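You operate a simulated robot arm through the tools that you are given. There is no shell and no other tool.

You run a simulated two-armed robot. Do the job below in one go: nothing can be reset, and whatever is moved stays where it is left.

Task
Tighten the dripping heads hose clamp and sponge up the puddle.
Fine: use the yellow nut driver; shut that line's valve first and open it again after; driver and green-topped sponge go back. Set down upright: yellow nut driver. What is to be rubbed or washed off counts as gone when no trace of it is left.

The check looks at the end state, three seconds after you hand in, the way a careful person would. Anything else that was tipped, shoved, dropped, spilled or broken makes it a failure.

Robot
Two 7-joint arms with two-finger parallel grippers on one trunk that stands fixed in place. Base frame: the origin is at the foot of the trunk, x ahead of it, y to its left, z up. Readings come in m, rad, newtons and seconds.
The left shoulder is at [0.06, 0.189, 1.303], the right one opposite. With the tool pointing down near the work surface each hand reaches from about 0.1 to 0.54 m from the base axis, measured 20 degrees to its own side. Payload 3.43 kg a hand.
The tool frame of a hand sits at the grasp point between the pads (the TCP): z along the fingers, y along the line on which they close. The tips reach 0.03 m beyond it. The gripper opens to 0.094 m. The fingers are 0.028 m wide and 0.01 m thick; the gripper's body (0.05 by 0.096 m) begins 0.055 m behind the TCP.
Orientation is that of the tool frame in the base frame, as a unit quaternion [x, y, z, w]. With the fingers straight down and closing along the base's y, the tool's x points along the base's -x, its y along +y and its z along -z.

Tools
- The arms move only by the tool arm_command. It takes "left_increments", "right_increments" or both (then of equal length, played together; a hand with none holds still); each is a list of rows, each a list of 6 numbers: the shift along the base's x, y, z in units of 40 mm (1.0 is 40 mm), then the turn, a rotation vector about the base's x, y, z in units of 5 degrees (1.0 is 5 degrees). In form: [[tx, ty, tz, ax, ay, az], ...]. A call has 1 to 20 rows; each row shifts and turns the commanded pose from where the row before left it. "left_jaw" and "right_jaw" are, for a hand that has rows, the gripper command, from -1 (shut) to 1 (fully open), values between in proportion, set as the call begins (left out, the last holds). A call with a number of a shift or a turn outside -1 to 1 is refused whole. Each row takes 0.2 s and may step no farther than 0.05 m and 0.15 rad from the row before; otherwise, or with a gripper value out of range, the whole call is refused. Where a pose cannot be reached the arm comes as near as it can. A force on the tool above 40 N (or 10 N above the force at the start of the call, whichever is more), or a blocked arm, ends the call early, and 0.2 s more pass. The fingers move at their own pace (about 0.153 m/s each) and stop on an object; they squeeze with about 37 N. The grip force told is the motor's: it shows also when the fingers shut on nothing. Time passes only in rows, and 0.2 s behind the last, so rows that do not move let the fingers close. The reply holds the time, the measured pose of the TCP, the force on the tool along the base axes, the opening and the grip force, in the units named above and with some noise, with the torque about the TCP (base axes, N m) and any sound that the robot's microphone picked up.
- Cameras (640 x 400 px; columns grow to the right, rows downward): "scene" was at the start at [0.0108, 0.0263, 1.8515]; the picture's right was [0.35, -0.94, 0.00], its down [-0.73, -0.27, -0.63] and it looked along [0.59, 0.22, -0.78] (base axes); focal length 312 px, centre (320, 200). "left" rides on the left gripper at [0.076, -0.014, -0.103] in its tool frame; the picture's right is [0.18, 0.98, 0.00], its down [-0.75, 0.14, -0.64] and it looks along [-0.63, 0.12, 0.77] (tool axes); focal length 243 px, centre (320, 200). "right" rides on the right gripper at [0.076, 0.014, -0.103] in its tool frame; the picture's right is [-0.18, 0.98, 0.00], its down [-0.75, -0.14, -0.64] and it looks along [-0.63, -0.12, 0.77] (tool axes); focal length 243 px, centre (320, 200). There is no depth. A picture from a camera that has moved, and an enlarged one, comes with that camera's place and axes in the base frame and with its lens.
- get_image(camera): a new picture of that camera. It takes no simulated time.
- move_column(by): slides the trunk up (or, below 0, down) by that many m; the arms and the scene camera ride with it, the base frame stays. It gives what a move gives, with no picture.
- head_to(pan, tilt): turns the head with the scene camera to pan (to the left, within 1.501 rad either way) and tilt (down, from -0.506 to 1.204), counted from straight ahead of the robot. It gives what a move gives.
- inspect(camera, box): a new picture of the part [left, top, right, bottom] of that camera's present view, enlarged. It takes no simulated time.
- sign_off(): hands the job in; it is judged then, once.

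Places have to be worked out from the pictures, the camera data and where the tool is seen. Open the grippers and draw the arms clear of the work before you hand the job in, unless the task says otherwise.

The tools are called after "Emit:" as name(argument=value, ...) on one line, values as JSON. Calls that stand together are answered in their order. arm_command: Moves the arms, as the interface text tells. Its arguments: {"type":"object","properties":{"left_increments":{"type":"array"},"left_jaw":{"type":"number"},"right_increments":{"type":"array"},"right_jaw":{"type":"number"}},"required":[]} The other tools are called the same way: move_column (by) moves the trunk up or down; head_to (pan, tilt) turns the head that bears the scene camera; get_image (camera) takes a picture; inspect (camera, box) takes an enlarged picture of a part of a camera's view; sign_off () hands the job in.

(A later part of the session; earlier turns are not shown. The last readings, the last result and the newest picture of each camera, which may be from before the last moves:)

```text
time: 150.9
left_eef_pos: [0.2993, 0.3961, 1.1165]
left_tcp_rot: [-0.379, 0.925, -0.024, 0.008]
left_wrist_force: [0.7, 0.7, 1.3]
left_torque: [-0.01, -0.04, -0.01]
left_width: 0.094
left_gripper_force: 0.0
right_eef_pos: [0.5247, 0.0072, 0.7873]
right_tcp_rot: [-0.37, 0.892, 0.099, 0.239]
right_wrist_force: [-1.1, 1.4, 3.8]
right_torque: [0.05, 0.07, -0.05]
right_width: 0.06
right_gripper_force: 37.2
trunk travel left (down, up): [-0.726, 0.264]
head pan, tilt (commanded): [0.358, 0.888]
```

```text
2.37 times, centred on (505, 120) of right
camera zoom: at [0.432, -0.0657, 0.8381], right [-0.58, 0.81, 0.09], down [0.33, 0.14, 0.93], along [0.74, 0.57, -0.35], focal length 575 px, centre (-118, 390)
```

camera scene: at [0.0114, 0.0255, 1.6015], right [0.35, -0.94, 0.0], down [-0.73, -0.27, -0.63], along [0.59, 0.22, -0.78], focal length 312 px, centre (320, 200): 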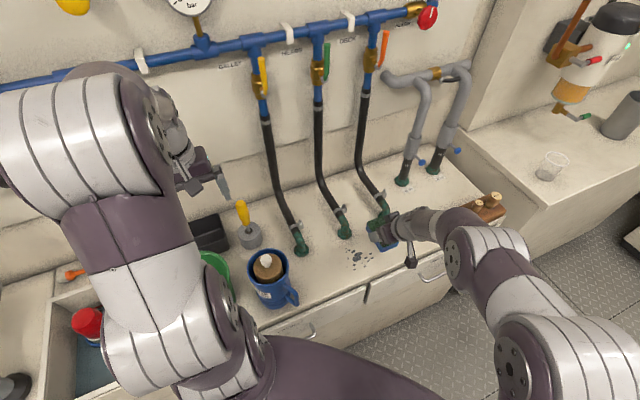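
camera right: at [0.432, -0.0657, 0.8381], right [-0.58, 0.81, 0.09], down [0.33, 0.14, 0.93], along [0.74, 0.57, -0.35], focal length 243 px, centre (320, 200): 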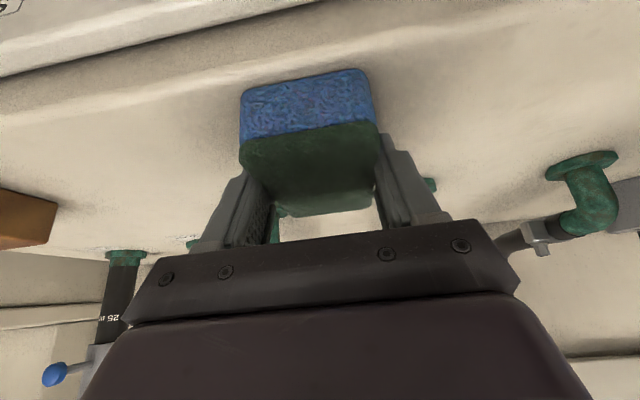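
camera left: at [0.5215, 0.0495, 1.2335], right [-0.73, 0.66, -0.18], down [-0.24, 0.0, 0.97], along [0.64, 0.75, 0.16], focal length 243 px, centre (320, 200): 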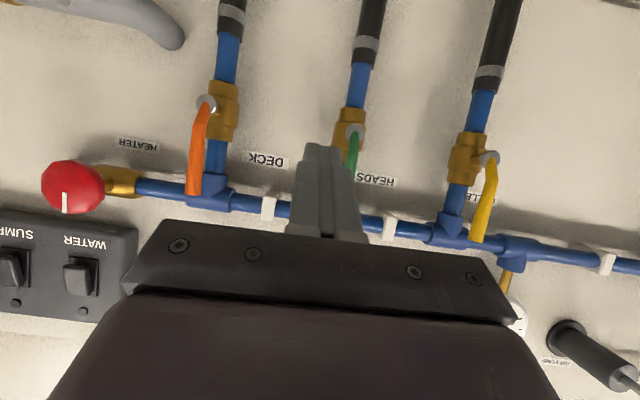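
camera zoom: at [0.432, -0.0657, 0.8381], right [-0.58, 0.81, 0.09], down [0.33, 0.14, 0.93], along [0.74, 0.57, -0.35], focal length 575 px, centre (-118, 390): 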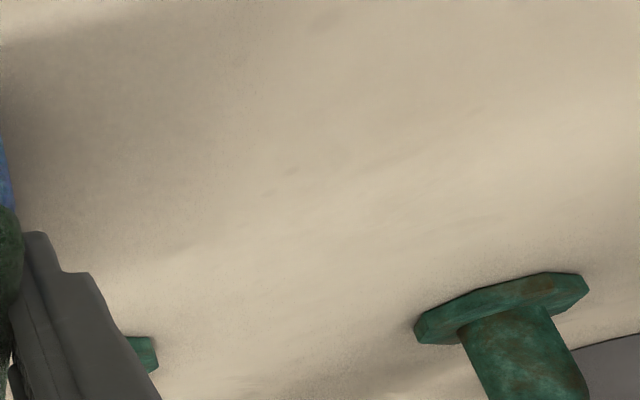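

Only very faint marks, if any, remain near the front. To leave no trace I make more passes, first one nearer the front edge with slightly more pressure.

Emit:
arm_command(right_increments=[[-0.21, -0.215, -0.03, 0, 0, 0], [-0.3585, 0.3485, 0, 0, 0, 0], [-0.3585, 0.3485, 0, 0, 0, 0], [-0.3585, 0.3485, 0, 0, 0, 0], [-0.3585, 0.3485, 0.01, 0, 0, 0], [-0.3585, 0.3485, 0.01, 0, 0, 0], [-0.3585, 0.3485, 0.01, 0, 0, 0], [-0.3585, 0.3485, 0, 0, 0, 0], [-0.3585, 0.3485, 0, 0, 0, 0]])

Emit:
arm_command(right_increments=[[0.3, 0.31, 0, 0, 0, 0], [0.3585, -0.3485, 0, 0, 0, 0], [0.3585, -0.3485, 0, 0, 0, 0], [0.3585, -0.3485, 0, 0, 0, 0], [0.3585, -0.3485, -0.01, 0, 0, 0], [0.3585, -0.3485, -0.01, 0, 0, 0], [0.3585, -0.3485, -0.01, 0, 0, 0], [0.3585, -0.3485, 0, 0, 0, 0], [0.3585, -0.3485, 0, 0, 0, 0]])

Emit:
inspect(camera="scene", box=[335, 255, 395, 295])

Emit:
inspect(camera="scene", box=[325, 225, 375, 275])

```text
time: 152.9
left_eef_pos: [0.2996, 0.3929, 1.1186]
left_tcp_rot: [-0.38, 0.925, -0.023, 0.008]
left_wrist_force: [0.0, 0.5, -0.5]
left_torque: [0.01, -0.06, 0.01]
left_width: 0.0939
left_gripper_force: 0.1
right_eef_pos: [0.4035, 0.1081, 0.7868]
right_tcp_rot: [-0.37, 0.892, 0.1, 0.24]
right_wrist_force: [13.6, -13.5, 28.0]
right_torque: [-0.38, -0.03, 0.05]
right_width: 0.0601
right_gripper_force: 36.4
trunk travel left (down, up): [-0.726, 0.264]
head pan, tilt (commanded): [0.358, 0.888]
```

```text
time: 153.2
left_eef_pos: [0.2965, 0.3948, 1.1179]
left_tcp_rot: [-0.379, 0.925, -0.023, 0.008]
left_wrist_force: [0.5, 0.6, 0.5]
left_torque: [-0.03, 0.02, 0.0]
left_width: 0.0939
left_gripper_force: 0.1
right_eef_pos: [0.4043, 0.1071, 0.7855]
right_tcp_rot: [-0.37, 0.892, 0.099, 0.24]
right_wrist_force: [-1.9, -12.5, 15.7]
right_torque: [-0.26, 0.2, 0.12]
right_width: 0.0599
right_gripper_force: 36.6
trunk travel left (down, up): [-0.726, 0.264]
head pan, tilt (commanded): [0.358, 0.888]
stopped in row 1 (right hand): the force on the tool passed its limit at 46 N (the readings are from after the stop); the commanded pose is now the measured one
```

```text
10.00 times, centred on (365, 275) of scene
camera zoom: at [0.0081, 0.0246, 1.6013], right [0.35, -0.94, 0.0], down [-0.73, -0.27, -0.63], along [0.59, 0.22, -0.78], focal length 3124 px, centre (-130, -550)
```

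zoom: 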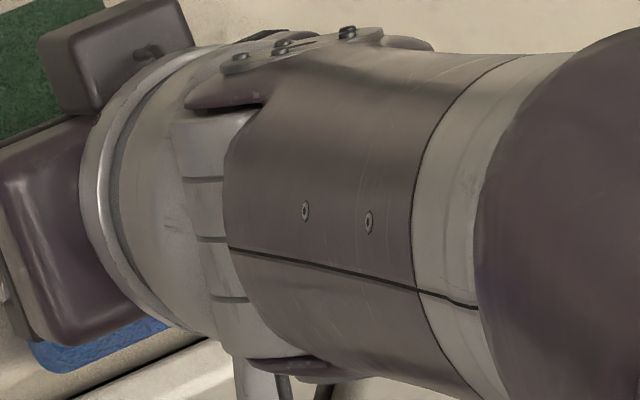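

```text
8.00 times, centred on (350, 250) of scene
camera zoom: at [0.0081, 0.0246, 1.6013], right [0.35, -0.94, 0.0], down [-0.73, -0.27, -0.63], along [0.59, 0.22, -0.78], focal length 2499 px, centre (80, -200)
```

zoom: 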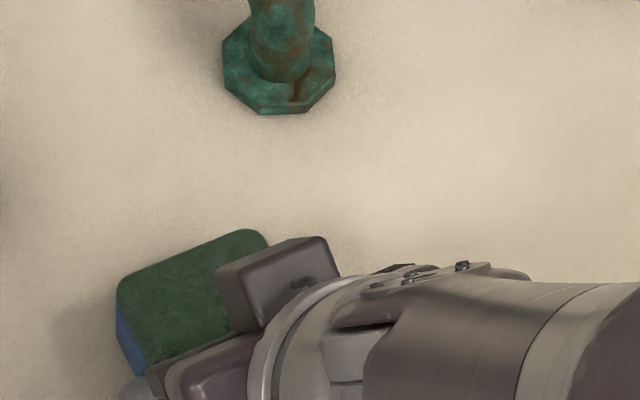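

That return stopped on too much pressure at the left end. I ease up 1.5 mm and go back along a slightly deeper line.

Emit:
arm_command(right_increments=[[0, 0, 0.04, 0, 0, 0], [0.2, 0.2, 0, 0, 0, 0], [0.2, 0.21, 0, 0, 0, 0], [0.3585, -0.3485, 0, 0, 0, 0], [0.3585, -0.3485, 0, 0, 0, 0], [0.3585, -0.3485, -0.01, 0, 0, 0], [0.3585, -0.3485, -0.01, 0, 0, 0], [0.3585, -0.3485, -0.01, 0, 0, 0], [0.3585, -0.3485, -0.01, 0, 0, 0], [0.3585, -0.3485, 0, 0, 0, 0], [0.3585, -0.3485, 0, 0, 0, 0]])

Emit:
inspect(camera="scene", box=[335, 255, 395, 295])

Emit:
inspect(camera="scene", box=[325, 225, 375, 275])

```text
time: 155.6
left_eef_pos: [0.2977, 0.3959, 1.1172]
left_tcp_rot: [-0.379, 0.925, -0.025, 0.008]
left_wrist_force: [0.2, 0.2, -0.1]
left_torque: [0.01, 0.0, -0.02]
left_width: 0.0938
left_gripper_force: 0.1
right_eef_pos: [0.5353, 0.0158, 0.7862]
right_tcp_rot: [-0.37, 0.892, 0.098, 0.241]
right_wrist_force: [-10.6, 9.0, 18.5]
right_torque: [0.1, 0.31, -0.03]
right_width: 0.0598
right_gripper_force: 37.2
trunk travel left (down, up): [-0.726, 0.264]
head pan, tilt (commanded): [0.358, 0.888]
```

```text
10.00 times, centred on (365, 275) of scene
camera zoom: at [0.0065, 0.0274, 1.6016], right [0.35, -0.94, 0.0], down [-0.73, -0.27, -0.63], along [0.59, 0.22, -0.77], focal length 3124 px, centre (-130, -550)
```

zoom: 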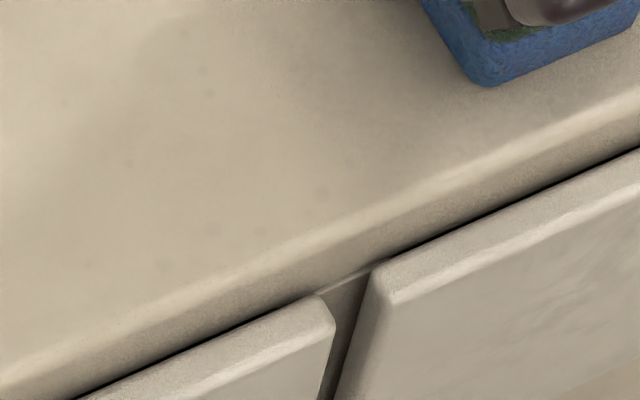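

```text
8.00 times, centred on (350, 250) of scene
camera zoom: at [0.0065, 0.0274, 1.6016], right [0.35, -0.94, 0.0], down [-0.73, -0.27, -0.63], along [0.59, 0.22, -0.77], focal length 2499 px, centre (80, -200)
```

zoom: 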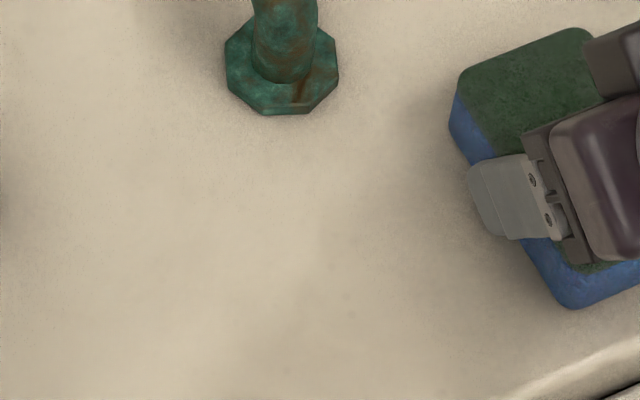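

The faint blemishes didn't change with the passes, so they may be part of the counter's finish. I compare with a stretch of counter that was never wet.

Emit:
inspect(camera="scene", box=[305, 245, 345, 285])

Emit:
inspect(camera="scene", box=[335, 240, 375, 280])

Emit:
inspect(camera="scene", box=[300, 195, 340, 235])

Emit:
inspect(camera="right", box=[380, 20, 580, 160])

```text
10.00 times, centred on (325, 265) of scene
camera zoom: at [0.0065, 0.0274, 1.6016], right [0.35, -0.94, 0.0], down [-0.73, -0.27, -0.63], along [0.59, 0.22, -0.77], focal length 3124 px, centre (270, -450)
```

zoom: 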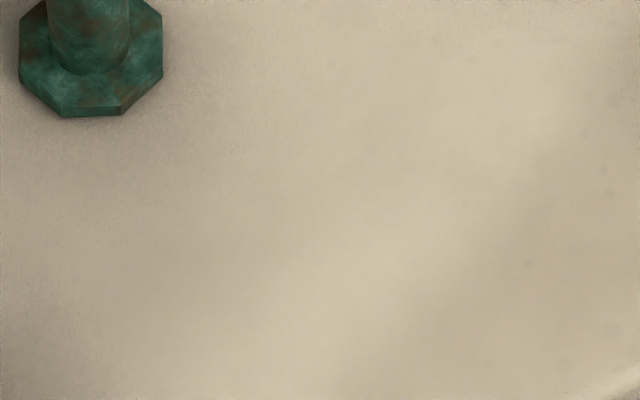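

```text
10.00 times, centred on (355, 260) of scene
camera zoom: at [0.0065, 0.0274, 1.6016], right [0.35, -0.94, 0.0], down [-0.73, -0.27, -0.63], along [0.59, 0.22, -0.77], focal length 3124 px, centre (-30, -400)
```

zoom: 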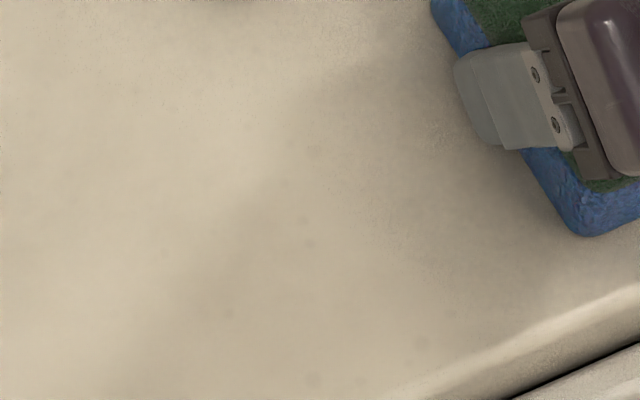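

```text
10.00 times, centred on (320, 215) of scene
camera zoom: at [0.0065, 0.0274, 1.6016], right [0.35, -0.94, 0.0], down [-0.73, -0.27, -0.63], along [0.59, 0.22, -0.77], focal length 3124 px, centre (320, 50)
```

zoom: 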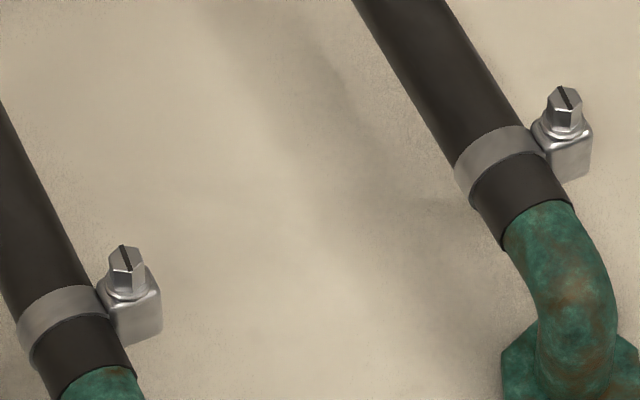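

```text
2.86 times, centred on (480, 90) of right
camera zoom: at [0.4418, -0.0564, 0.8361], right [-0.58, 0.81, 0.09], down [0.33, 0.14, 0.93], along [0.74, 0.57, -0.35], focal length 693 px, centre (-137, 514)
```

zoom: 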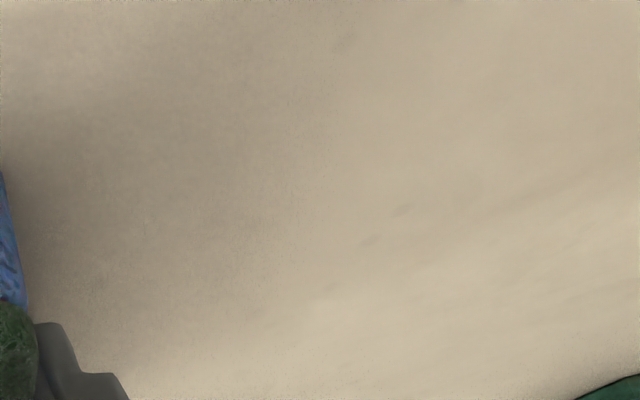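

The marks don't coincide with any of the original drops, so they are blemishes of the counter itself; the drops are gone. I make one last pass along the inner line for good measure, then lift.

Emit:
arm_command(right_increments=[[0.22, 0.23, 0.02, 0, 0, 0], [-0.3585, 0.3485, 0, 0, 0, 0], [-0.3585, 0.3485, 0.01, 0, 0, 0], [-0.3585, 0.3485, 0.01, 0, 0, 0], [-0.3585, 0.3485, 0.01, 0, 0, 0], [-0.3585, 0.3485, 0.01, 0, 0, 0], [-0.3585, 0.3485, 0.01, 0, 0, 0], [-0.3585, 0.3485, 0, 0, 0, 0], [0, 0, 0.5, 0, 0, 0], [0, 0, 1, 0, 0, 0], [0, 0, 0, 0, 0, 0]])

Emit:
get_image(camera="right")

Emit:
get_image(camera="scene")

```text
time: 158.0
left_eef_pos: [0.3006, 0.3956, 1.1166]
left_tcp_rot: [-0.379, 0.925, -0.023, 0.007]
left_wrist_force: [0.5, 0.4, 0.4]
left_torque: [0.0, 0.0, -0.01]
left_width: 0.0939
left_gripper_force: 0.1
right_eef_pos: [0.4432, 0.1194, 0.8499]
right_tcp_rot: [-0.37, 0.893, 0.098, 0.238]
right_wrist_force: [-0.1, 0.0, 0.1]
right_torque: [-0.01, -0.02, 0.01]
right_width: 0.0599
right_gripper_force: 37.3
trunk travel left (down, up): [-0.726, 0.264]
head pan, tilt (commanded): [0.358, 0.888]
```

```text
taken
camera right: at [0.3506, 0.0475, 0.9007], right [-0.58, 0.81, 0.09], down [0.34, 0.14, 0.93], along [0.74, 0.57, -0.35], focal length 243 px, centre (320, 200)
```

right: 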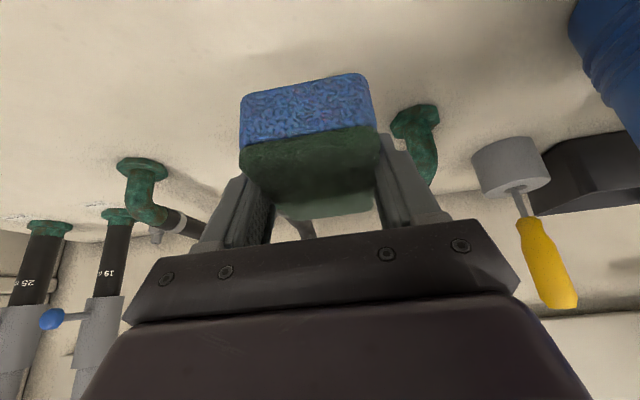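

```text
taken
camera scene: at [0.0115, 0.0266, 1.6015], right [0.35, -0.94, 0.0], down [-0.73, -0.27, -0.63], along [0.59, 0.22, -0.78], focal length 312 px, centre (320, 200)
```

scene: 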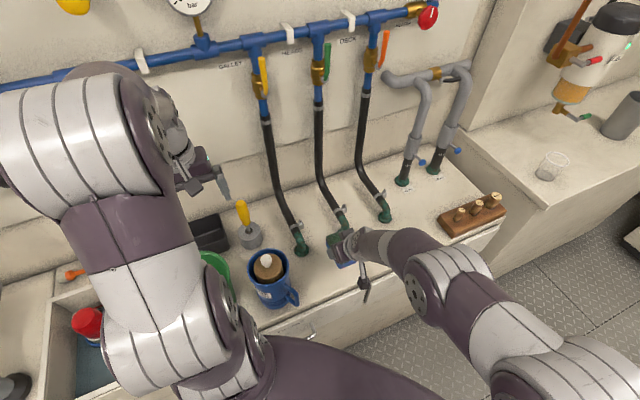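

Counter is clean. I carry the sponge back above its place at (0.634, -0.102).

Emit:
arm_command(right_increments=[[0.682, -0.7907, 0, 0, 0, 0], [0.682, -0.7907, 0, 0, 0, 0], [0.682, -0.7907, 0, 0, 0, 0], [0.682, -0.7907, 0, 0, 0, 0], [0.682, -0.7907, 0, 0, 0, 0], [0.682, -0.7907, 0, 0, 0, 0], [0.682, -0.7907, 0, 0, 0, 0], [0, 0, 0, 0, 0, 0]])

Emit:
get_image(camera="right")

Emit:
inspect(camera="scene", box=[380, 160, 520, 270])

Emit:
inspect(camera="scene", box=[310, 215, 410, 295])

```text
time: 159.8
left_eef_pos: [0.2995, 0.3966, 1.1171]
left_tcp_rot: [-0.379, 0.925, -0.024, 0.007]
left_wrist_force: [0.3, -0.5, 0.5]
left_torque: [-0.01, 0.0, -0.02]
left_width: 0.0939
left_gripper_force: 0.1
right_eef_pos: [0.6339, -0.1013, 0.8502]
right_tcp_rot: [-0.37, 0.892, 0.099, 0.239]
right_wrist_force: [-0.2, 0.7, 0.3]
right_torque: [-0.02, -0.02, -0.01]
right_width: 0.06
right_gripper_force: 36.8
trunk travel left (down, up): [-0.726, 0.264]
head pan, tilt (commanded): [0.358, 0.888]
```

```text
taken
camera right: at [0.5413, -0.1742, 0.9012], right [-0.58, 0.81, 0.09], down [0.34, 0.14, 0.93], along [0.74, 0.57, -0.35], focal length 243 px, centre (320, 200)
```

right: 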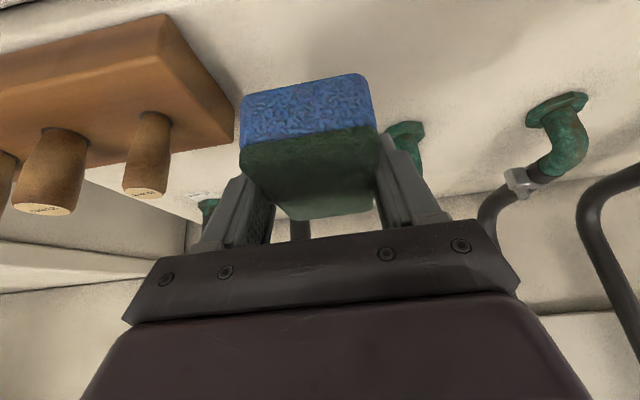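

```text
3.64 times, centred on (450, 215) of scene
camera zoom: at [0.01, 0.027, 1.6015], right [0.35, -0.94, 0.0], down [-0.73, -0.27, -0.63], along [0.59, 0.22, -0.78], focal length 1136 px, centre (-153, 146)
```

zoom: 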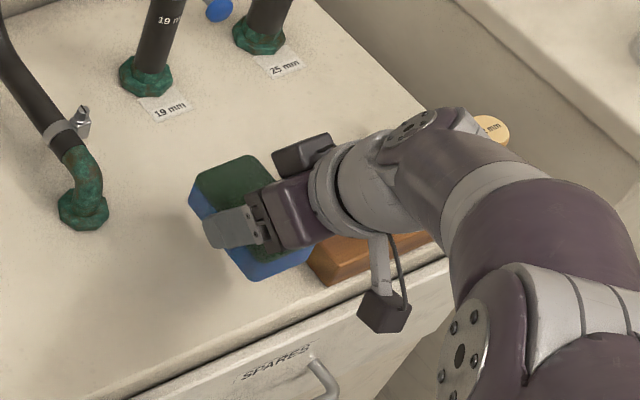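

```text
5.00 times, centred on (360, 255) of scene
camera zoom: at [0.01, 0.027, 1.6015], right [0.35, -0.94, 0.0], down [-0.73, -0.27, -0.63], along [0.59, 0.22, -0.78], focal length 1562 px, centre (120, -75)
```

zoom: 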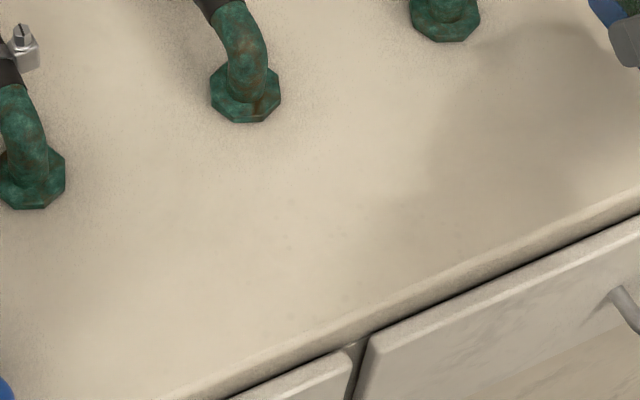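

The area looks clean. To be sure about the tiny faint marks, I raise the trunk to the height of my earlier picture and compare the same view.

Emit:
move_column(by=0.1)

Emit:
inspect(camera="scene", box=[300, 200, 400, 290])

Emit:
inspect(camera="scene", box=[335, 250, 385, 290])

Emit:
inspect(camera="scene", box=[310, 250, 350, 290])

```text
time: 161.1
left_eef_pos: [0.2997, 0.3958, 1.2169]
left_tcp_rot: [-0.379, 0.925, -0.023, 0.007]
left_wrist_force: [-0.4, -0.2, -0.6]
left_torque: [-0.03, -0.02, -0.03]
left_width: 0.0939
left_gripper_force: 0.1
right_eef_pos: [0.6355, -0.1014, 0.9489]
right_tcp_rot: [-0.369, 0.893, 0.098, 0.238]
right_wrist_force: [0.1, -0.8, -0.3]
right_torque: [-0.02, 0.0, 0.05]
right_width: 0.0599
right_gripper_force: 37.3
trunk travel left (down, up): [-0.826, 0.164]
head pan, tilt (commanded): [0.358, 0.888]
```

```text
4.44 times, centred on (350, 245) of scene
camera zoom: at [0.0112, 0.0262, 1.7015], right [0.35, -0.94, 0.0], down [-0.73, -0.27, -0.63], along [0.59, 0.22, -0.78], focal length 1388 px, centre (187, 0)
```

zoom: 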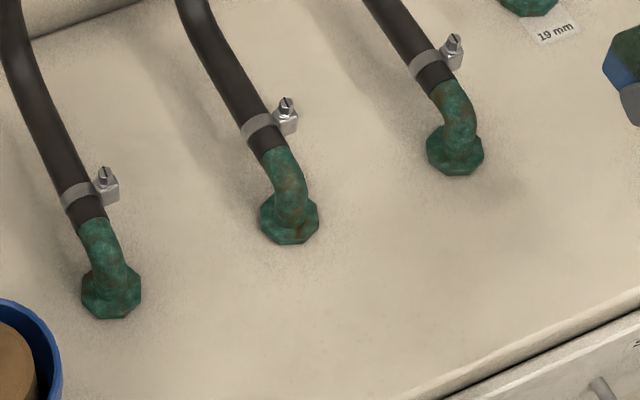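

```text
10.00 times, centred on (360, 270) of scene
camera zoom: at [0.0112, 0.0262, 1.7015], right [0.35, -0.94, 0.0], down [-0.73, -0.27, -0.63], along [0.59, 0.22, -0.78], focal length 3124 px, centre (-80, -500)
```

zoom: 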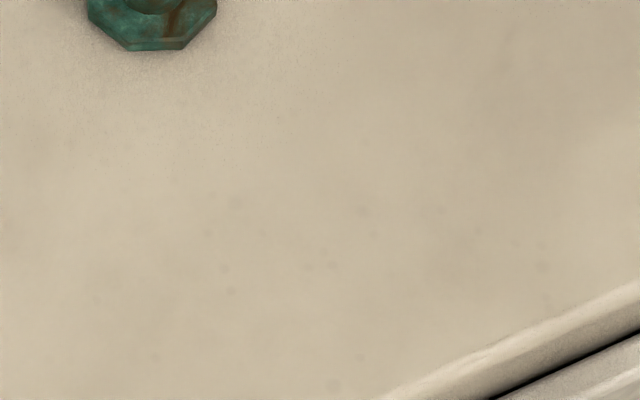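

```text
10.00 times, centred on (330, 270) of scene
camera zoom: at [0.0112, 0.0262, 1.7015], right [0.35, -0.94, 0.0], down [-0.73, -0.27, -0.63], along [0.59, 0.22, -0.78], focal length 3124 px, centre (220, -500)
```

zoom: 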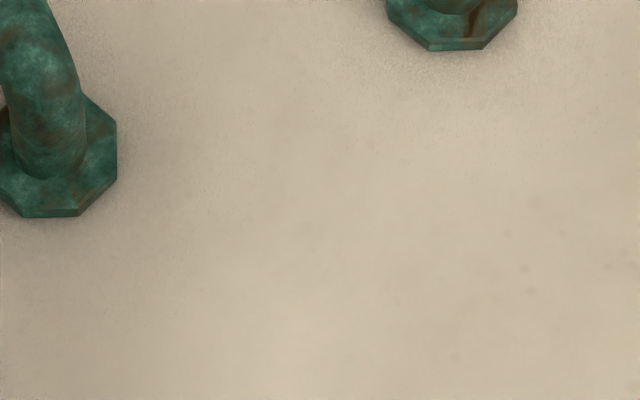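

No dark drop is left, and nothing resembling the main blob. I check one more never-wet patch for similar tiny blemishes.

Emit:
inspect(camera="scene", box=[380, 215, 430, 255])

Emit:
inspect(camera="scene", box=[350, 185, 390, 225])

```text
10.00 times, centred on (405, 235) of scene
camera zoom: at [0.0112, 0.0262, 1.7015], right [0.35, -0.94, 0.0], down [-0.73, -0.27, -0.63], along [0.59, 0.22, -0.78], focal length 3124 px, centre (-530, -150)
```

zoom: 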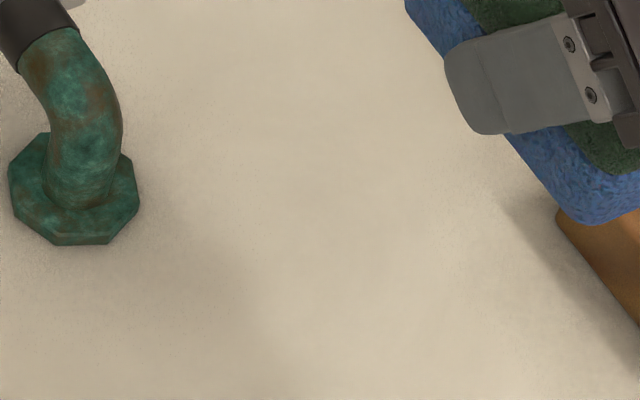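

```text
10.00 times, centred on (370, 205) of scene
camera zoom: at [0.0112, 0.0262, 1.7015], right [0.35, -0.94, 0.0], down [-0.73, -0.27, -0.63], along [0.59, 0.22, -0.78], focal length 3124 px, centre (-180, 150)
```

zoom: 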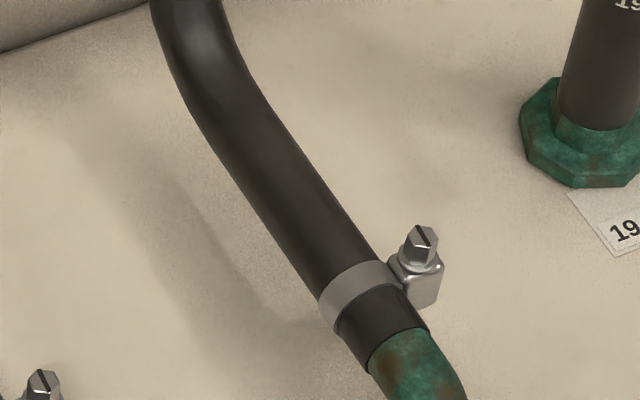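

The untouched counter shows no such marks, so I don't take chances: I go back down and rub the whole area again more thoroughly.

Emit:
move_column(by=-0.1)

Emit:
arm_command(right_increments=[[-0.705, 0.95, 0, 0, 0, 0], [-0.705, 0.95, 0, 0, 0, 0], [-0.705, 0.95, 0, 0, 0, 0], [0, 0, -0.7, 0, 0, 0], [0, 0, -0.6, 0, 0, 0], [0, 0, -0.2, 0, 0, 0], [0, 0, -0.1, 0, 0, 0], [0, 0, 0, 0, 0, 0]])

```text
time: 162.4
left_eef_pos: [0.3005, 0.3969, 1.1174]
left_tcp_rot: [-0.379, 0.925, -0.023, 0.008]
left_wrist_force: [-0.7, -0.6, 0.4]
left_torque: [-0.04, -0.01, -0.02]
left_width: 0.0939
left_gripper_force: 0.1
right_eef_pos: [0.6353, -0.1016, 0.8509]
right_tcp_rot: [-0.37, 0.892, 0.099, 0.238]
right_wrist_force: [-0.1, 0.6, 0.8]
right_torque: [0.0, 0.03, 0.0]
right_width: 0.0598
right_gripper_force: 36.7
trunk travel left (down, up): [-0.726, 0.264]
head pan, tilt (commanded): [0.358, 0.888]
```

```text
time: 164.2
left_eef_pos: [0.3003, 0.3953, 1.1174]
left_tcp_rot: [-0.38, 0.925, -0.023, 0.006]
left_wrist_force: [0.6, -0.2, -0.4]
left_torque: [0.03, -0.01, -0.01]
left_width: 0.0937
left_gripper_force: 0.0
right_eef_pos: [0.55, 0.0126, 0.7855]
right_tcp_rot: [-0.37, 0.893, 0.099, 0.238]
right_wrist_force: [-0.4, 0.2, 0.6]
right_torque: [-0.01, -0.01, -0.04]
right_width: 0.0596
right_gripper_force: 37.4
trunk travel left (down, up): [-0.726, 0.264]
head pan, tilt (commanded): [0.358, 0.888]
```

Contact has just about vanished at this height, so the sponge slid up a little in the grip. I lower in 0.5 mm steps to regain contact.

Emit:
arm_command(right_increments=[[0, 0, -0.0125, 0, 0, 0], [0, 0, -0.0125, 0, 0, 0], [0, 0, 0, 0, 0, 0]])

Emit:
inspect(camera="right", box=[200, 40, 420, 240])

```text
time: 165.0
left_eef_pos: [0.2989, 0.3951, 1.1171]
left_tcp_rot: [-0.38, 0.925, -0.023, 0.007]
left_wrist_force: [-0.1, 0.6, 0.3]
left_torque: [-0.04, -0.05, 0.01]
left_width: 0.0941
left_gripper_force: 0.0
right_eef_pos: [0.5497, 0.0126, 0.7846]
right_tcp_rot: [-0.369, 0.893, 0.098, 0.24]
right_wrist_force: [0.4, -1.1, 6.7]
right_torque: [-0.05, 0.03, 0.02]
right_width: 0.06
right_gripper_force: 36.6
trunk travel left (down, up): [-0.726, 0.264]
head pan, tilt (commanded): [0.358, 0.888]
```

```text
2.00 times, centred on (310, 140) of right
camera zoom: at [0.4571, -0.0596, 0.8358], right [-0.58, 0.81, 0.09], down [0.33, 0.14, 0.93], along [0.74, 0.57, -0.35], focal length 485 px, centre (340, 320)
```

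zoom: 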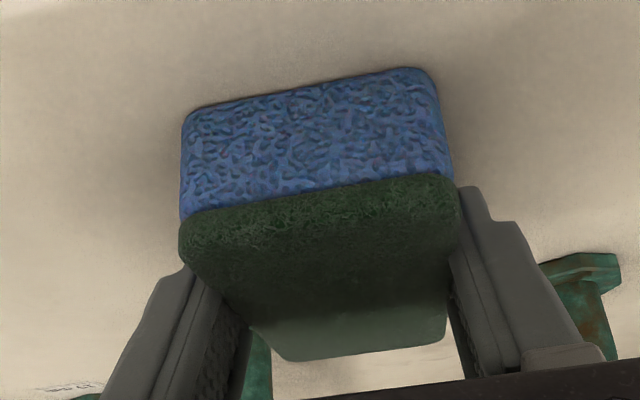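

Contact is back (6.7 N). Full pass to the left along the inner line, then one back to the right a step nearer the front.

Emit:
arm_command(right_increments=[[-0.34, 0.331, 0, 0, 0, 0], [-0.34, 0.331, 0, 0, 0, 0], [-0.34, 0.331, 0, 0, 0, 0], [-0.34, 0.331, 0.005, 0, 0, 0], [-0.34, 0.331, 0.005, 0, 0, 0], [-0.34, 0.331, 0.005, 0, 0, 0], [-0.34, 0.331, 0.005, 0, 0, 0], [-0.34, 0.331, 0.005, 0, 0, 0], [-0.34, 0.331, 0.005, 0, 0, 0], [0, 0, 0.02, 0, 0, 0]])

Emit:
arm_command(right_increments=[[-0.17, -0.175, 0, 0, 0, 0], [-0.17, -0.175, 0, 0, 0, 0], [0.34, -0.331, 0, 0, 0, 0], [0.34, -0.331, 0, 0, 0, 0], [0.34, -0.331, -0.01, 0, 0, 0], [0.34, -0.331, -0.01, 0, 0, 0], [0.34, -0.331, -0.01, 0, 0, 0], [0.34, -0.331, -0.01, 0, 0, 0], [0.34, -0.331, -0.01, 0, 0, 0], [0.34, -0.331, 0, 0, 0, 0], [0.34, -0.331, 0, 0, 0, 0], [0.34, -0.331, 0, 0, 0, 0]])

Emit:
inspect(camera="scene", box=[335, 240, 385, 280])

Emit:
inspect(camera="scene", box=[310, 240, 350, 280])

```text
time: 167.2
left_eef_pos: [0.2979, 0.3957, 1.1161]
left_tcp_rot: [-0.38, 0.925, -0.024, 0.008]
left_wrist_force: [0.1, -0.7, 0.1]
left_torque: [0.0, -0.01, 0.03]
left_width: 0.0942
left_gripper_force: 0.0
right_eef_pos: [0.4262, 0.1309, 0.7845]
right_tcp_rot: [-0.37, 0.893, 0.099, 0.237]
right_wrist_force: [0.4, 1.6, 2.3]
right_torque: [0.14, -0.02, 0.05]
right_width: 0.0599
right_gripper_force: 37.5
trunk travel left (down, up): [-0.726, 0.264]
head pan, tilt (commanded): [0.358, 0.888]
```

```text
time: 169.8
left_eef_pos: [0.2995, 0.3951, 1.1175]
left_tcp_rot: [-0.379, 0.925, -0.023, 0.007]
left_wrist_force: [0.0, 0.6, 0.0]
left_torque: [-0.02, 0.0, 0.06]
left_width: 0.0939
left_gripper_force: 0.1
right_eef_pos: [0.551, -0.0171, 0.7858]
right_tcp_rot: [-0.371, 0.892, 0.1, 0.238]
right_wrist_force: [0.5, -0.1, -0.6]
right_torque: [0.02, -0.01, 0.02]
right_width: 0.0598
right_gripper_force: 36.3
trunk travel left (down, up): [-0.726, 0.264]
head pan, tilt (commanded): [0.358, 0.888]
```

```text
10.00 times, centred on (360, 260) of scene
camera zoom: at [0.0112, 0.0259, 1.6015], right [0.35, -0.94, 0.0], down [-0.73, -0.27, -0.63], along [0.59, 0.22, -0.78], focal length 3124 px, centre (-80, -400)
```

zoom: 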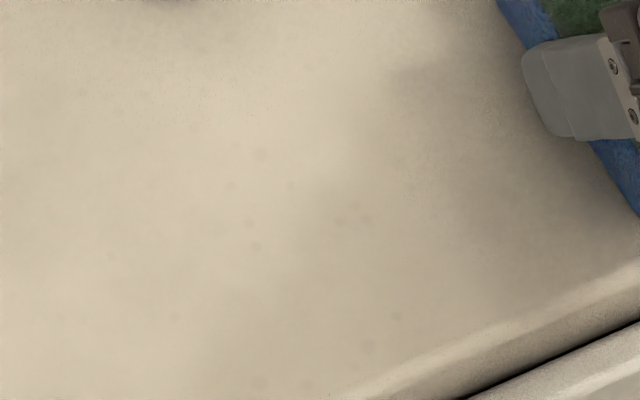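

```text
10.00 times, centred on (330, 260) of scene
camera zoom: at [0.0112, 0.0259, 1.6015], right [0.35, -0.94, 0.0], down [-0.73, -0.27, -0.63], along [0.59, 0.22, -0.78], focal length 3124 px, centre (220, -400)
```

zoom: 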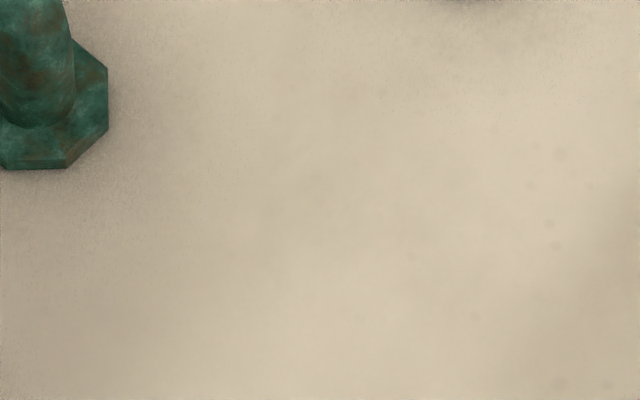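

The tiny marks sit exactly where they were, unaffected by rubbing and not in the puddle's pattern, so they belong to the counter. I take the sponge back to its place.

Emit:
arm_command(right_increments=[[0, 0, 0.6, 0, 0, 0], [0, 0, 1, 0, 0, 0], [0.695, -0.7075, 0, 0, 0, 0], [0.695, -0.7075, 0, 0, 0, 0], [0.695, -0.7075, 0, 0, 0, 0], [0, 0, 0, 0, 0, 0]])

Emit:
get_image(camera="right")

Emit:
inspect(camera="scene", box=[325, 225, 405, 295])

```text
time: 171.2
left_eef_pos: [0.2984, 0.3953, 1.1169]
left_tcp_rot: [-0.379, 0.925, -0.023, 0.006]
left_wrist_force: [-0.4, -0.1, 0.4]
left_torque: [0.0, -0.01, 0.03]
left_width: 0.094
left_gripper_force: 0.0
right_eef_pos: [0.6352, -0.1023, 0.8519]
right_tcp_rot: [-0.37, 0.893, 0.098, 0.238]
right_wrist_force: [0.9, -0.1, -1.6]
right_torque: [-0.02, -0.03, 0.01]
right_width: 0.06
right_gripper_force: 37.5
trunk travel left (down, up): [-0.726, 0.264]
head pan, tilt (commanded): [0.358, 0.888]
```

```text
taken
camera right: at [0.5417, -0.1746, 0.9019], right [-0.58, 0.81, 0.09], down [0.34, 0.14, 0.93], along [0.74, 0.57, -0.35], focal length 243 px, centre (320, 200)
```

right: 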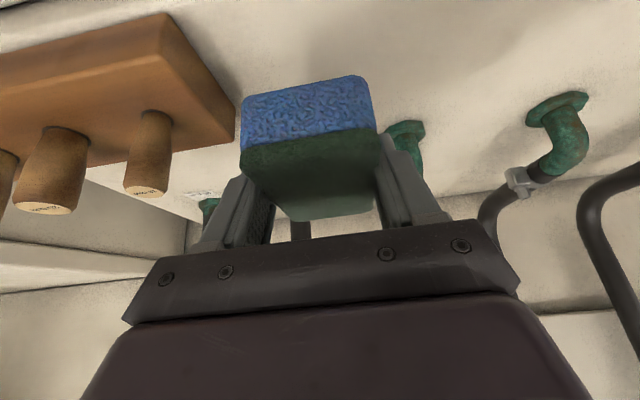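

```text
5.71 times, centred on (365, 260) of scene
camera zoom: at [0.0103, 0.0268, 1.6015], right [0.35, -0.94, 0.0], down [-0.73, -0.27, -0.63], along [0.59, 0.22, -0.78], focal length 1785 px, centre (63, -143)
```

zoom: 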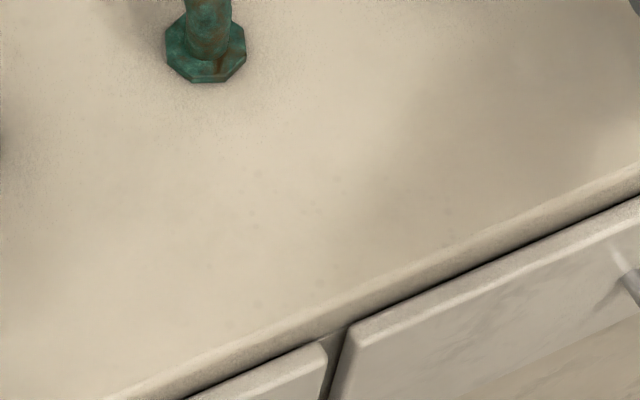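

Counter clean. I lower the sponge onto its spot beside the plug block.

Emit:
arm_command(right_increments=[[-0.01, 0, -0.6, 0, 0, 0], [0, 0, -0.6, 0, 0, 0], [0, 0, -0.25, 0, 0, 0], [0, 0, -0.1, 0, 0, 0], [0, 0, -0.05, 0, 0, 0], [0, 0, -0.05, 0, 0, 0], [0, 0, 0, 0, 0, 0]])

Emit:
get_image(camera="right")

```text
time: 172.8
left_eef_pos: [0.2983, 0.3962, 1.1179]
left_tcp_rot: [-0.379, 0.925, -0.024, 0.008]
left_wrist_force: [0.4, 0.2, -0.6]
left_torque: [-0.01, 0.0, -0.02]
left_width: 0.094
left_gripper_force: 0.1
right_eef_pos: [0.6344, -0.099, 0.7843]
right_tcp_rot: [-0.37, 0.892, 0.098, 0.239]
right_wrist_force: [-0.3, -1.8, 9.4]
right_torque: [-0.08, 0.11, 0.01]
right_width: 0.0595
right_gripper_force: 36.6
trunk travel left (down, up): [-0.726, 0.264]
head pan, tilt (commanded): [0.358, 0.888]
```

```text
taken
camera right: at [0.5407, -0.1725, 0.8352], right [-0.58, 0.81, 0.09], down [0.33, 0.14, 0.93], along [0.74, 0.57, -0.35], focal length 243 px, centre (320, 200)
```

right: 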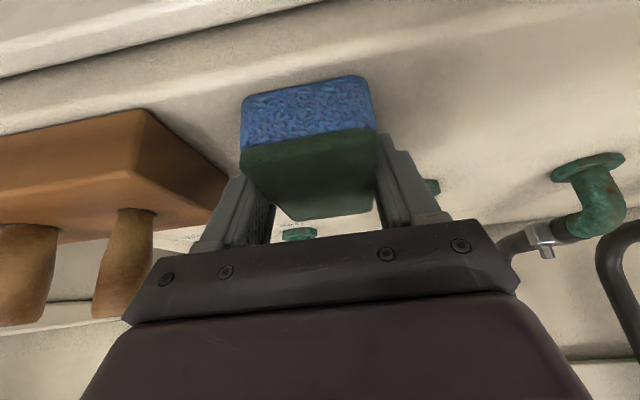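

Sponge is down (9 N). I open the fingers to 82 mm as at pick-up, then rise along the same line.

Emit:
arm_command(right_increments=[[0, 0, 0.02, 0, 0, 0], [0, 0, 0, 0, 0, 0], [0, 0, 0, 0, 0, 0]], right_jaw=0.75)

Emit:
get_image(camera="right")

```text
time: 173.6
left_eef_pos: [0.2991, 0.3958, 1.1168]
left_tcp_rot: [-0.379, 0.925, -0.023, 0.007]
left_wrist_force: [-0.4, 0.0, 0.1]
left_torque: [0.02, -0.03, 0.01]
left_width: 0.0941
left_gripper_force: 0.0
right_eef_pos: [0.6335, -0.1003, 0.7842]
right_tcp_rot: [-0.369, 0.893, 0.098, 0.239]
right_wrist_force: [0.0, 0.7, -0.1]
right_torque: [0.01, -0.01, -0.02]
right_width: 0.0822
right_gripper_force: 0.0
trunk travel left (down, up): [-0.726, 0.264]
head pan, tilt (commanded): [0.358, 0.888]
```

```text
taken
camera right: at [0.5401, -0.1729, 0.8343], right [-0.58, 0.81, 0.09], down [0.34, 0.14, 0.93], along [0.74, 0.57, -0.35], focal length 243 px, centre (320, 200)
```

right: 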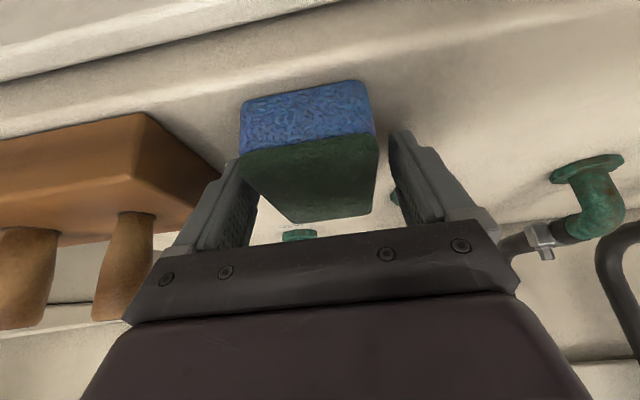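

Released and standing free between the fingers. I rise straight up 12 cm and look.

Emit:
arm_command(right_increments=[[0, 0, 0.4, 0, 0, 0], [0, 0, 0.8, 0, 0, 0], [0, 0, 1, 0, 0, 0], [0, 0, 0.9, 0, 0, 0], [0, 0, 0, 0, 0, 0]])

Emit:
get_image(camera="right")

```text
time: 174.8
left_eef_pos: [0.3003, 0.3951, 1.1169]
left_tcp_rot: [-0.379, 0.925, -0.023, 0.007]
left_wrist_force: [0.6, 1.0, -0.5]
left_torque: [-0.01, 0.04, 0.01]
left_width: 0.0942
left_gripper_force: 0.2
right_eef_pos: [0.6343, -0.0992, 0.908]
right_tcp_rot: [-0.37, 0.893, 0.099, 0.238]
right_wrist_force: [-0.2, 0.0, 0.3]
right_torque: [-0.03, -0.02, -0.01]
right_width: 0.0824
right_gripper_force: 0.0
trunk travel left (down, up): [-0.726, 0.264]
head pan, tilt (commanded): [0.358, 0.888]
```

```text
taken
camera right: at [0.541, -0.1718, 0.9583], right [-0.58, 0.81, 0.09], down [0.34, 0.14, 0.93], along [0.74, 0.57, -0.35], focal length 243 px, centre (320, 200)
```

right: 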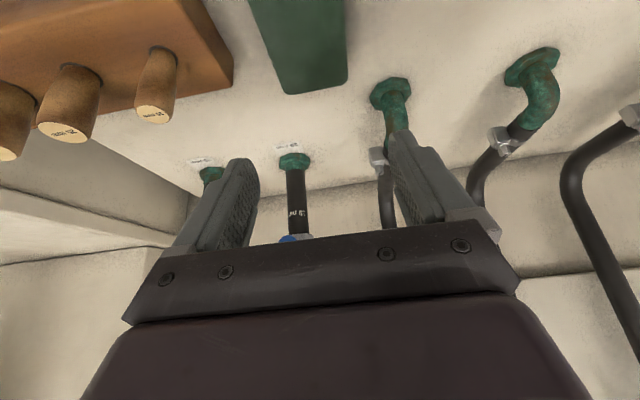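

The sponge sits in its place as before. I retract the right arm up and back, then raise the trunk for a final look round.

Emit:
arm_command(right_increments=[[-0.2, -0.2, 0.9, 0, 0, 0], [-0.67, -0.47, 0.44, 0, 0, 0], [-0.67, -0.47, 0.44, 0, 0, 0], [-0.67, -0.47, 0.44, 0, 0, 0], [-0.67, -0.47, 0.44, 0, 0, 0], [-0.67, -0.47, 0.44, 0, 0, 0], [-0.67, -0.47, 0.3, 0, 0, 0], [-0.67, -0.47, 0, 0, 0, 0]], right_jaw=1)

Emit:
move_column(by=0.22)

Emit:
get_image(camera="scene")

Emit:
inspect(camera="scene", box=[220, 200, 480, 340])

```text
time: 176.6
left_eef_pos: [0.2993, 0.3953, 1.1168]
left_tcp_rot: [-0.379, 0.925, -0.023, 0.008]
left_wrist_force: [-0.3, -0.2, 0.6]
left_torque: [0.01, 0.02, -0.01]
left_width: 0.094
left_gripper_force: 0.1
right_eef_pos: [0.4369, -0.2419, 1.0426]
right_tcp_rot: [-0.37, 0.893, 0.098, 0.238]
right_wrist_force: [0.3, 0.1, 0.8]
right_torque: [-0.01, 0.02, 0.01]
right_width: 0.0937
right_gripper_force: 0.0
trunk travel left (down, up): [-0.726, 0.264]
head pan, tilt (commanded): [0.358, 0.888]
```

```text
time: 178.9
left_eef_pos: [0.2999, 0.3962, 1.3366]
left_tcp_rot: [-0.379, 0.925, -0.024, 0.007]
left_wrist_force: [0.0, 0.6, -0.1]
left_torque: [0.01, 0.0, -0.01]
left_width: 0.0939
left_gripper_force: 0.0
right_eef_pos: [0.4361, -0.2417, 1.262]
right_tcp_rot: [-0.37, 0.893, 0.099, 0.238]
right_wrist_force: [0.1, -0.4, -1.7]
right_torque: [-0.02, 0.0, 0.01]
right_width: 0.0937
right_gripper_force: 0.1
trunk travel left (down, up): [-0.946, 0.044]
head pan, tilt (commanded): [0.358, 0.888]
```

```text
taken
camera scene: at [0.0108, 0.0262, 1.8215], right [0.35, -0.94, 0.0], down [-0.73, -0.27, -0.63], along [0.59, 0.22, -0.78], focal length 312 px, centre (320, 200)
```

scene: 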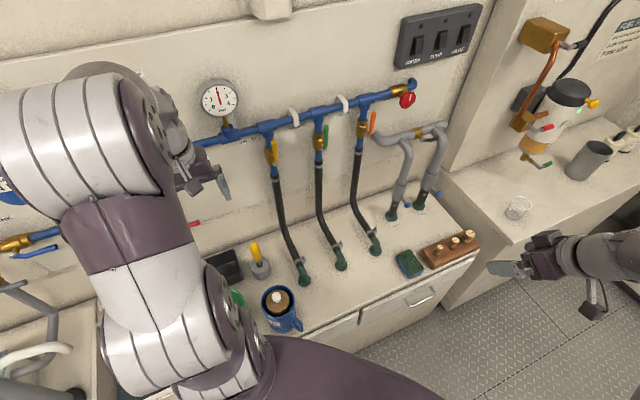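

```text
2.46 times, centred on (350, 270) of scene
camera zoom: at [0.0108, 0.0262, 1.8215], right [0.35, -0.94, 0.0], down [-0.73, -0.27, -0.63], along [0.59, 0.22, -0.78], focal length 769 px, centre (246, 28)
```

zoom: 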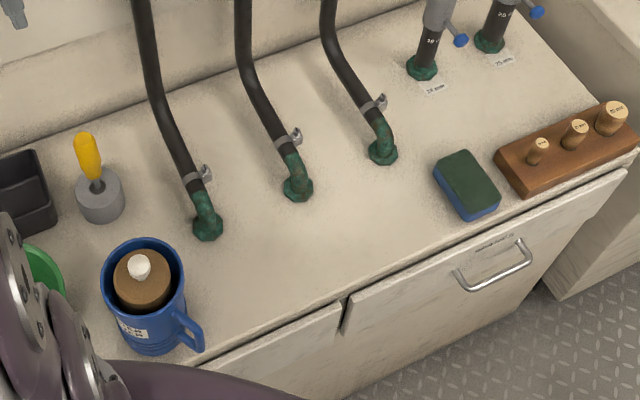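

Everything looks in order. Final check for drips at elbow 2, the bolt's slot, and the lever.

Emit:
inspect(camera="scene", box=[325, 225, 365, 275])

Emit:
inspect(camera="scene", box=[250, 90, 410, 190])

Emit:
inspect(camera="scene", box=[330, 265, 380, 305])

Emit:
inspect(camera="left", box=[0, 0, 640, 400])

```text
8.00 times, centred on (345, 250) of scene
camera zoom: at [0.0108, 0.0262, 1.8215], right [0.35, -0.94, 0.0], down [-0.73, -0.27, -0.63], along [0.59, 0.22, -0.78], focal length 2499 px, centre (120, -200)
```

zoom: 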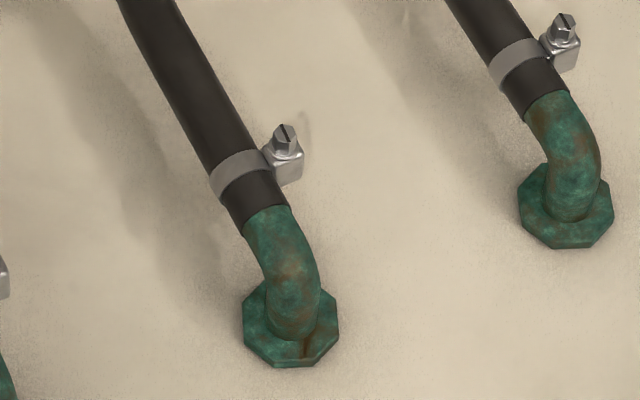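

```text
4.00 times, centred on (330, 140) of scene
camera zoom: at [0.0108, 0.0262, 1.8215], right [0.35, -0.94, 0.0], down [-0.73, -0.27, -0.63], along [0.59, 0.22, -0.78], focal length 1250 px, centre (280, 440)
```

zoom: 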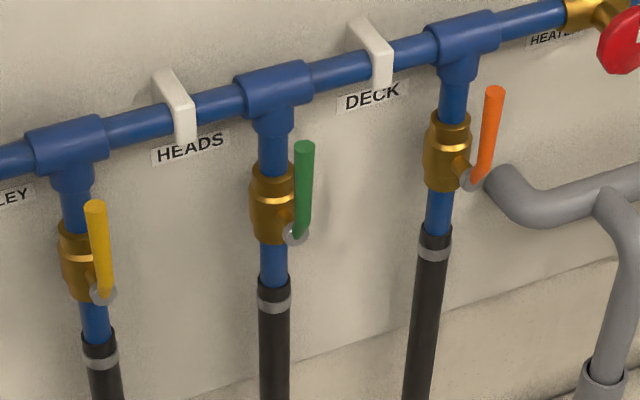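

```text
10.00 times, centred on (355, 285) of scene
camera zoom: at [0.0108, 0.0262, 1.8215], right [0.35, -0.94, 0.0], down [-0.73, -0.27, -0.63], along [0.59, 0.22, -0.78], focal length 3124 px, centre (-30, -650)
```

zoom: 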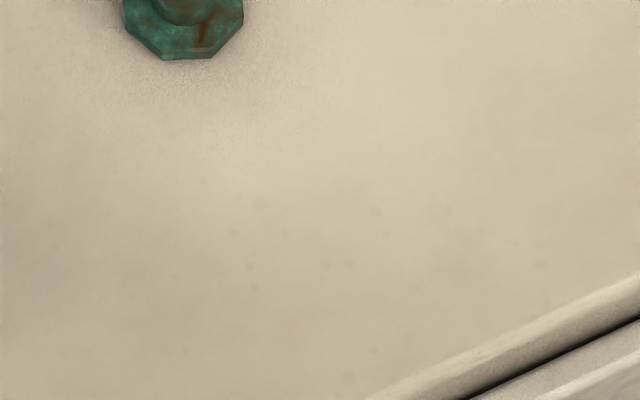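

```text
1.00 times, centred on (320, 200) of left (not enlarged: the box is as wide or as high as the picture)
camera zoom: at [0.253, 0.3352, 1.4399], right [-0.82, 0.57, -0.05], down [0.42, 0.65, 0.63], along [0.39, 0.5, -0.77], focal length 243 px, centre (320, 200)
```

zoom: 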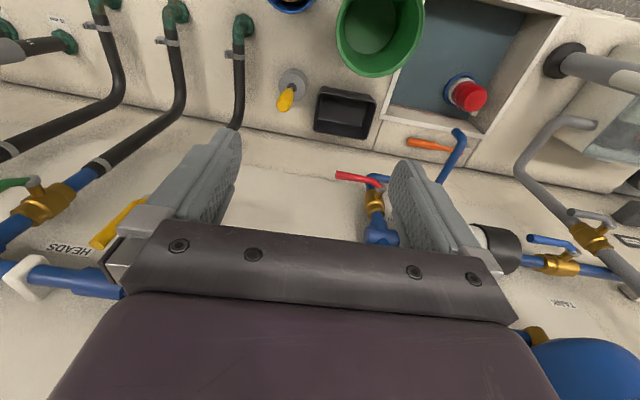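

Valve open, levers matching, no drip and the slot unchanged. I look at one of the faint marks at extreme zoom to settle whether it is water or just the counter's grain.

Emit:
inspect(camera="scene", box=[343, 281, 355, 296])

Emit:
inspect(camera="scene", box=[352, 280, 366, 290])

Emit:
inspect(camera="scene", box=[380, 262, 394, 272])

Emit:
inspect(camera="scene", box=[318, 285, 332, 295])

```text
16.00 times, centred on (349, 288) of scene
camera zoom: at [0.0108, 0.0262, 1.8215], right [0.35, -0.94, 0.0], down [-0.73, -0.27, -0.63], along [0.59, 0.22, -0.78], focal length 4999 px, centre (-144, -1216)
```

zoom: 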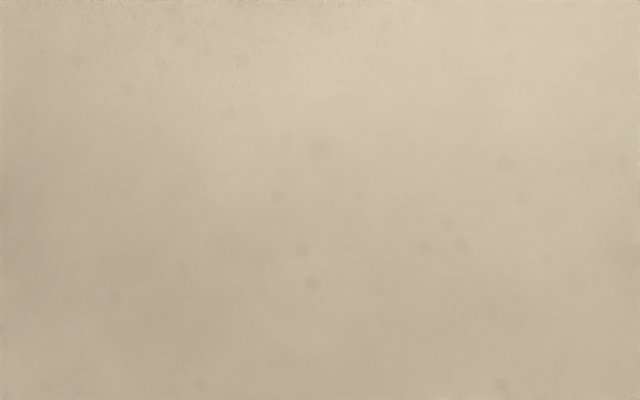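

```text
16.00 times, centred on (359, 285) of scene
camera zoom: at [0.0108, 0.0262, 1.8215], right [0.35, -0.94, 0.0], down [-0.73, -0.27, -0.63], along [0.59, 0.22, -0.78], focal length 4999 px, centre (-304, -1160)
```

zoom: 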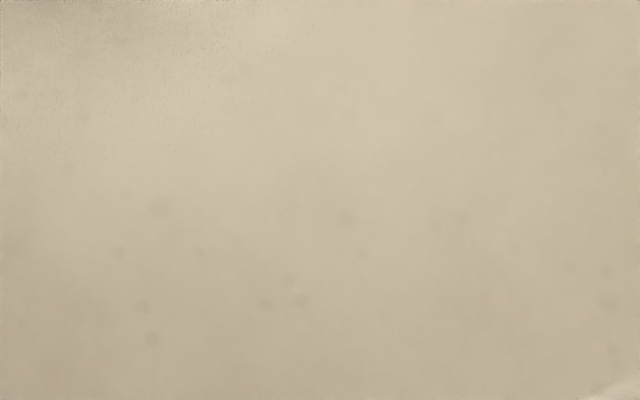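

```text
16.00 times, centred on (387, 267) of scene
camera zoom: at [0.0108, 0.0262, 1.8215], right [0.35, -0.94, 0.0], down [-0.73, -0.27, -0.63], along [0.59, 0.22, -0.78], focal length 4999 px, centre (-752, -872)
```

zoom: 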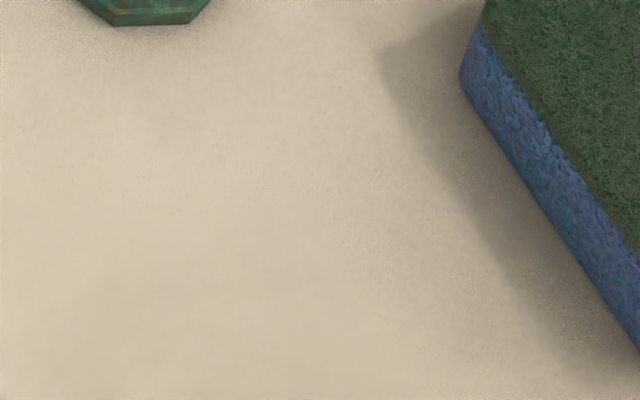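

```text
16.00 times, centred on (325, 290) of scene
camera zoom: at [0.0108, 0.0262, 1.8215], right [0.35, -0.94, 0.0], down [-0.73, -0.27, -0.63], along [0.59, 0.22, -0.78], focal length 4999 px, centre (240, -1240)
```

zoom: 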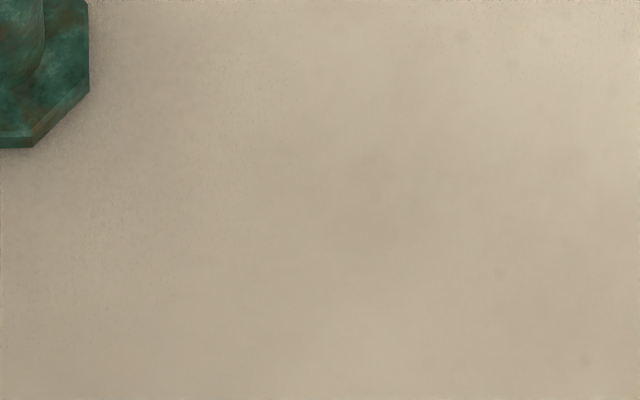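

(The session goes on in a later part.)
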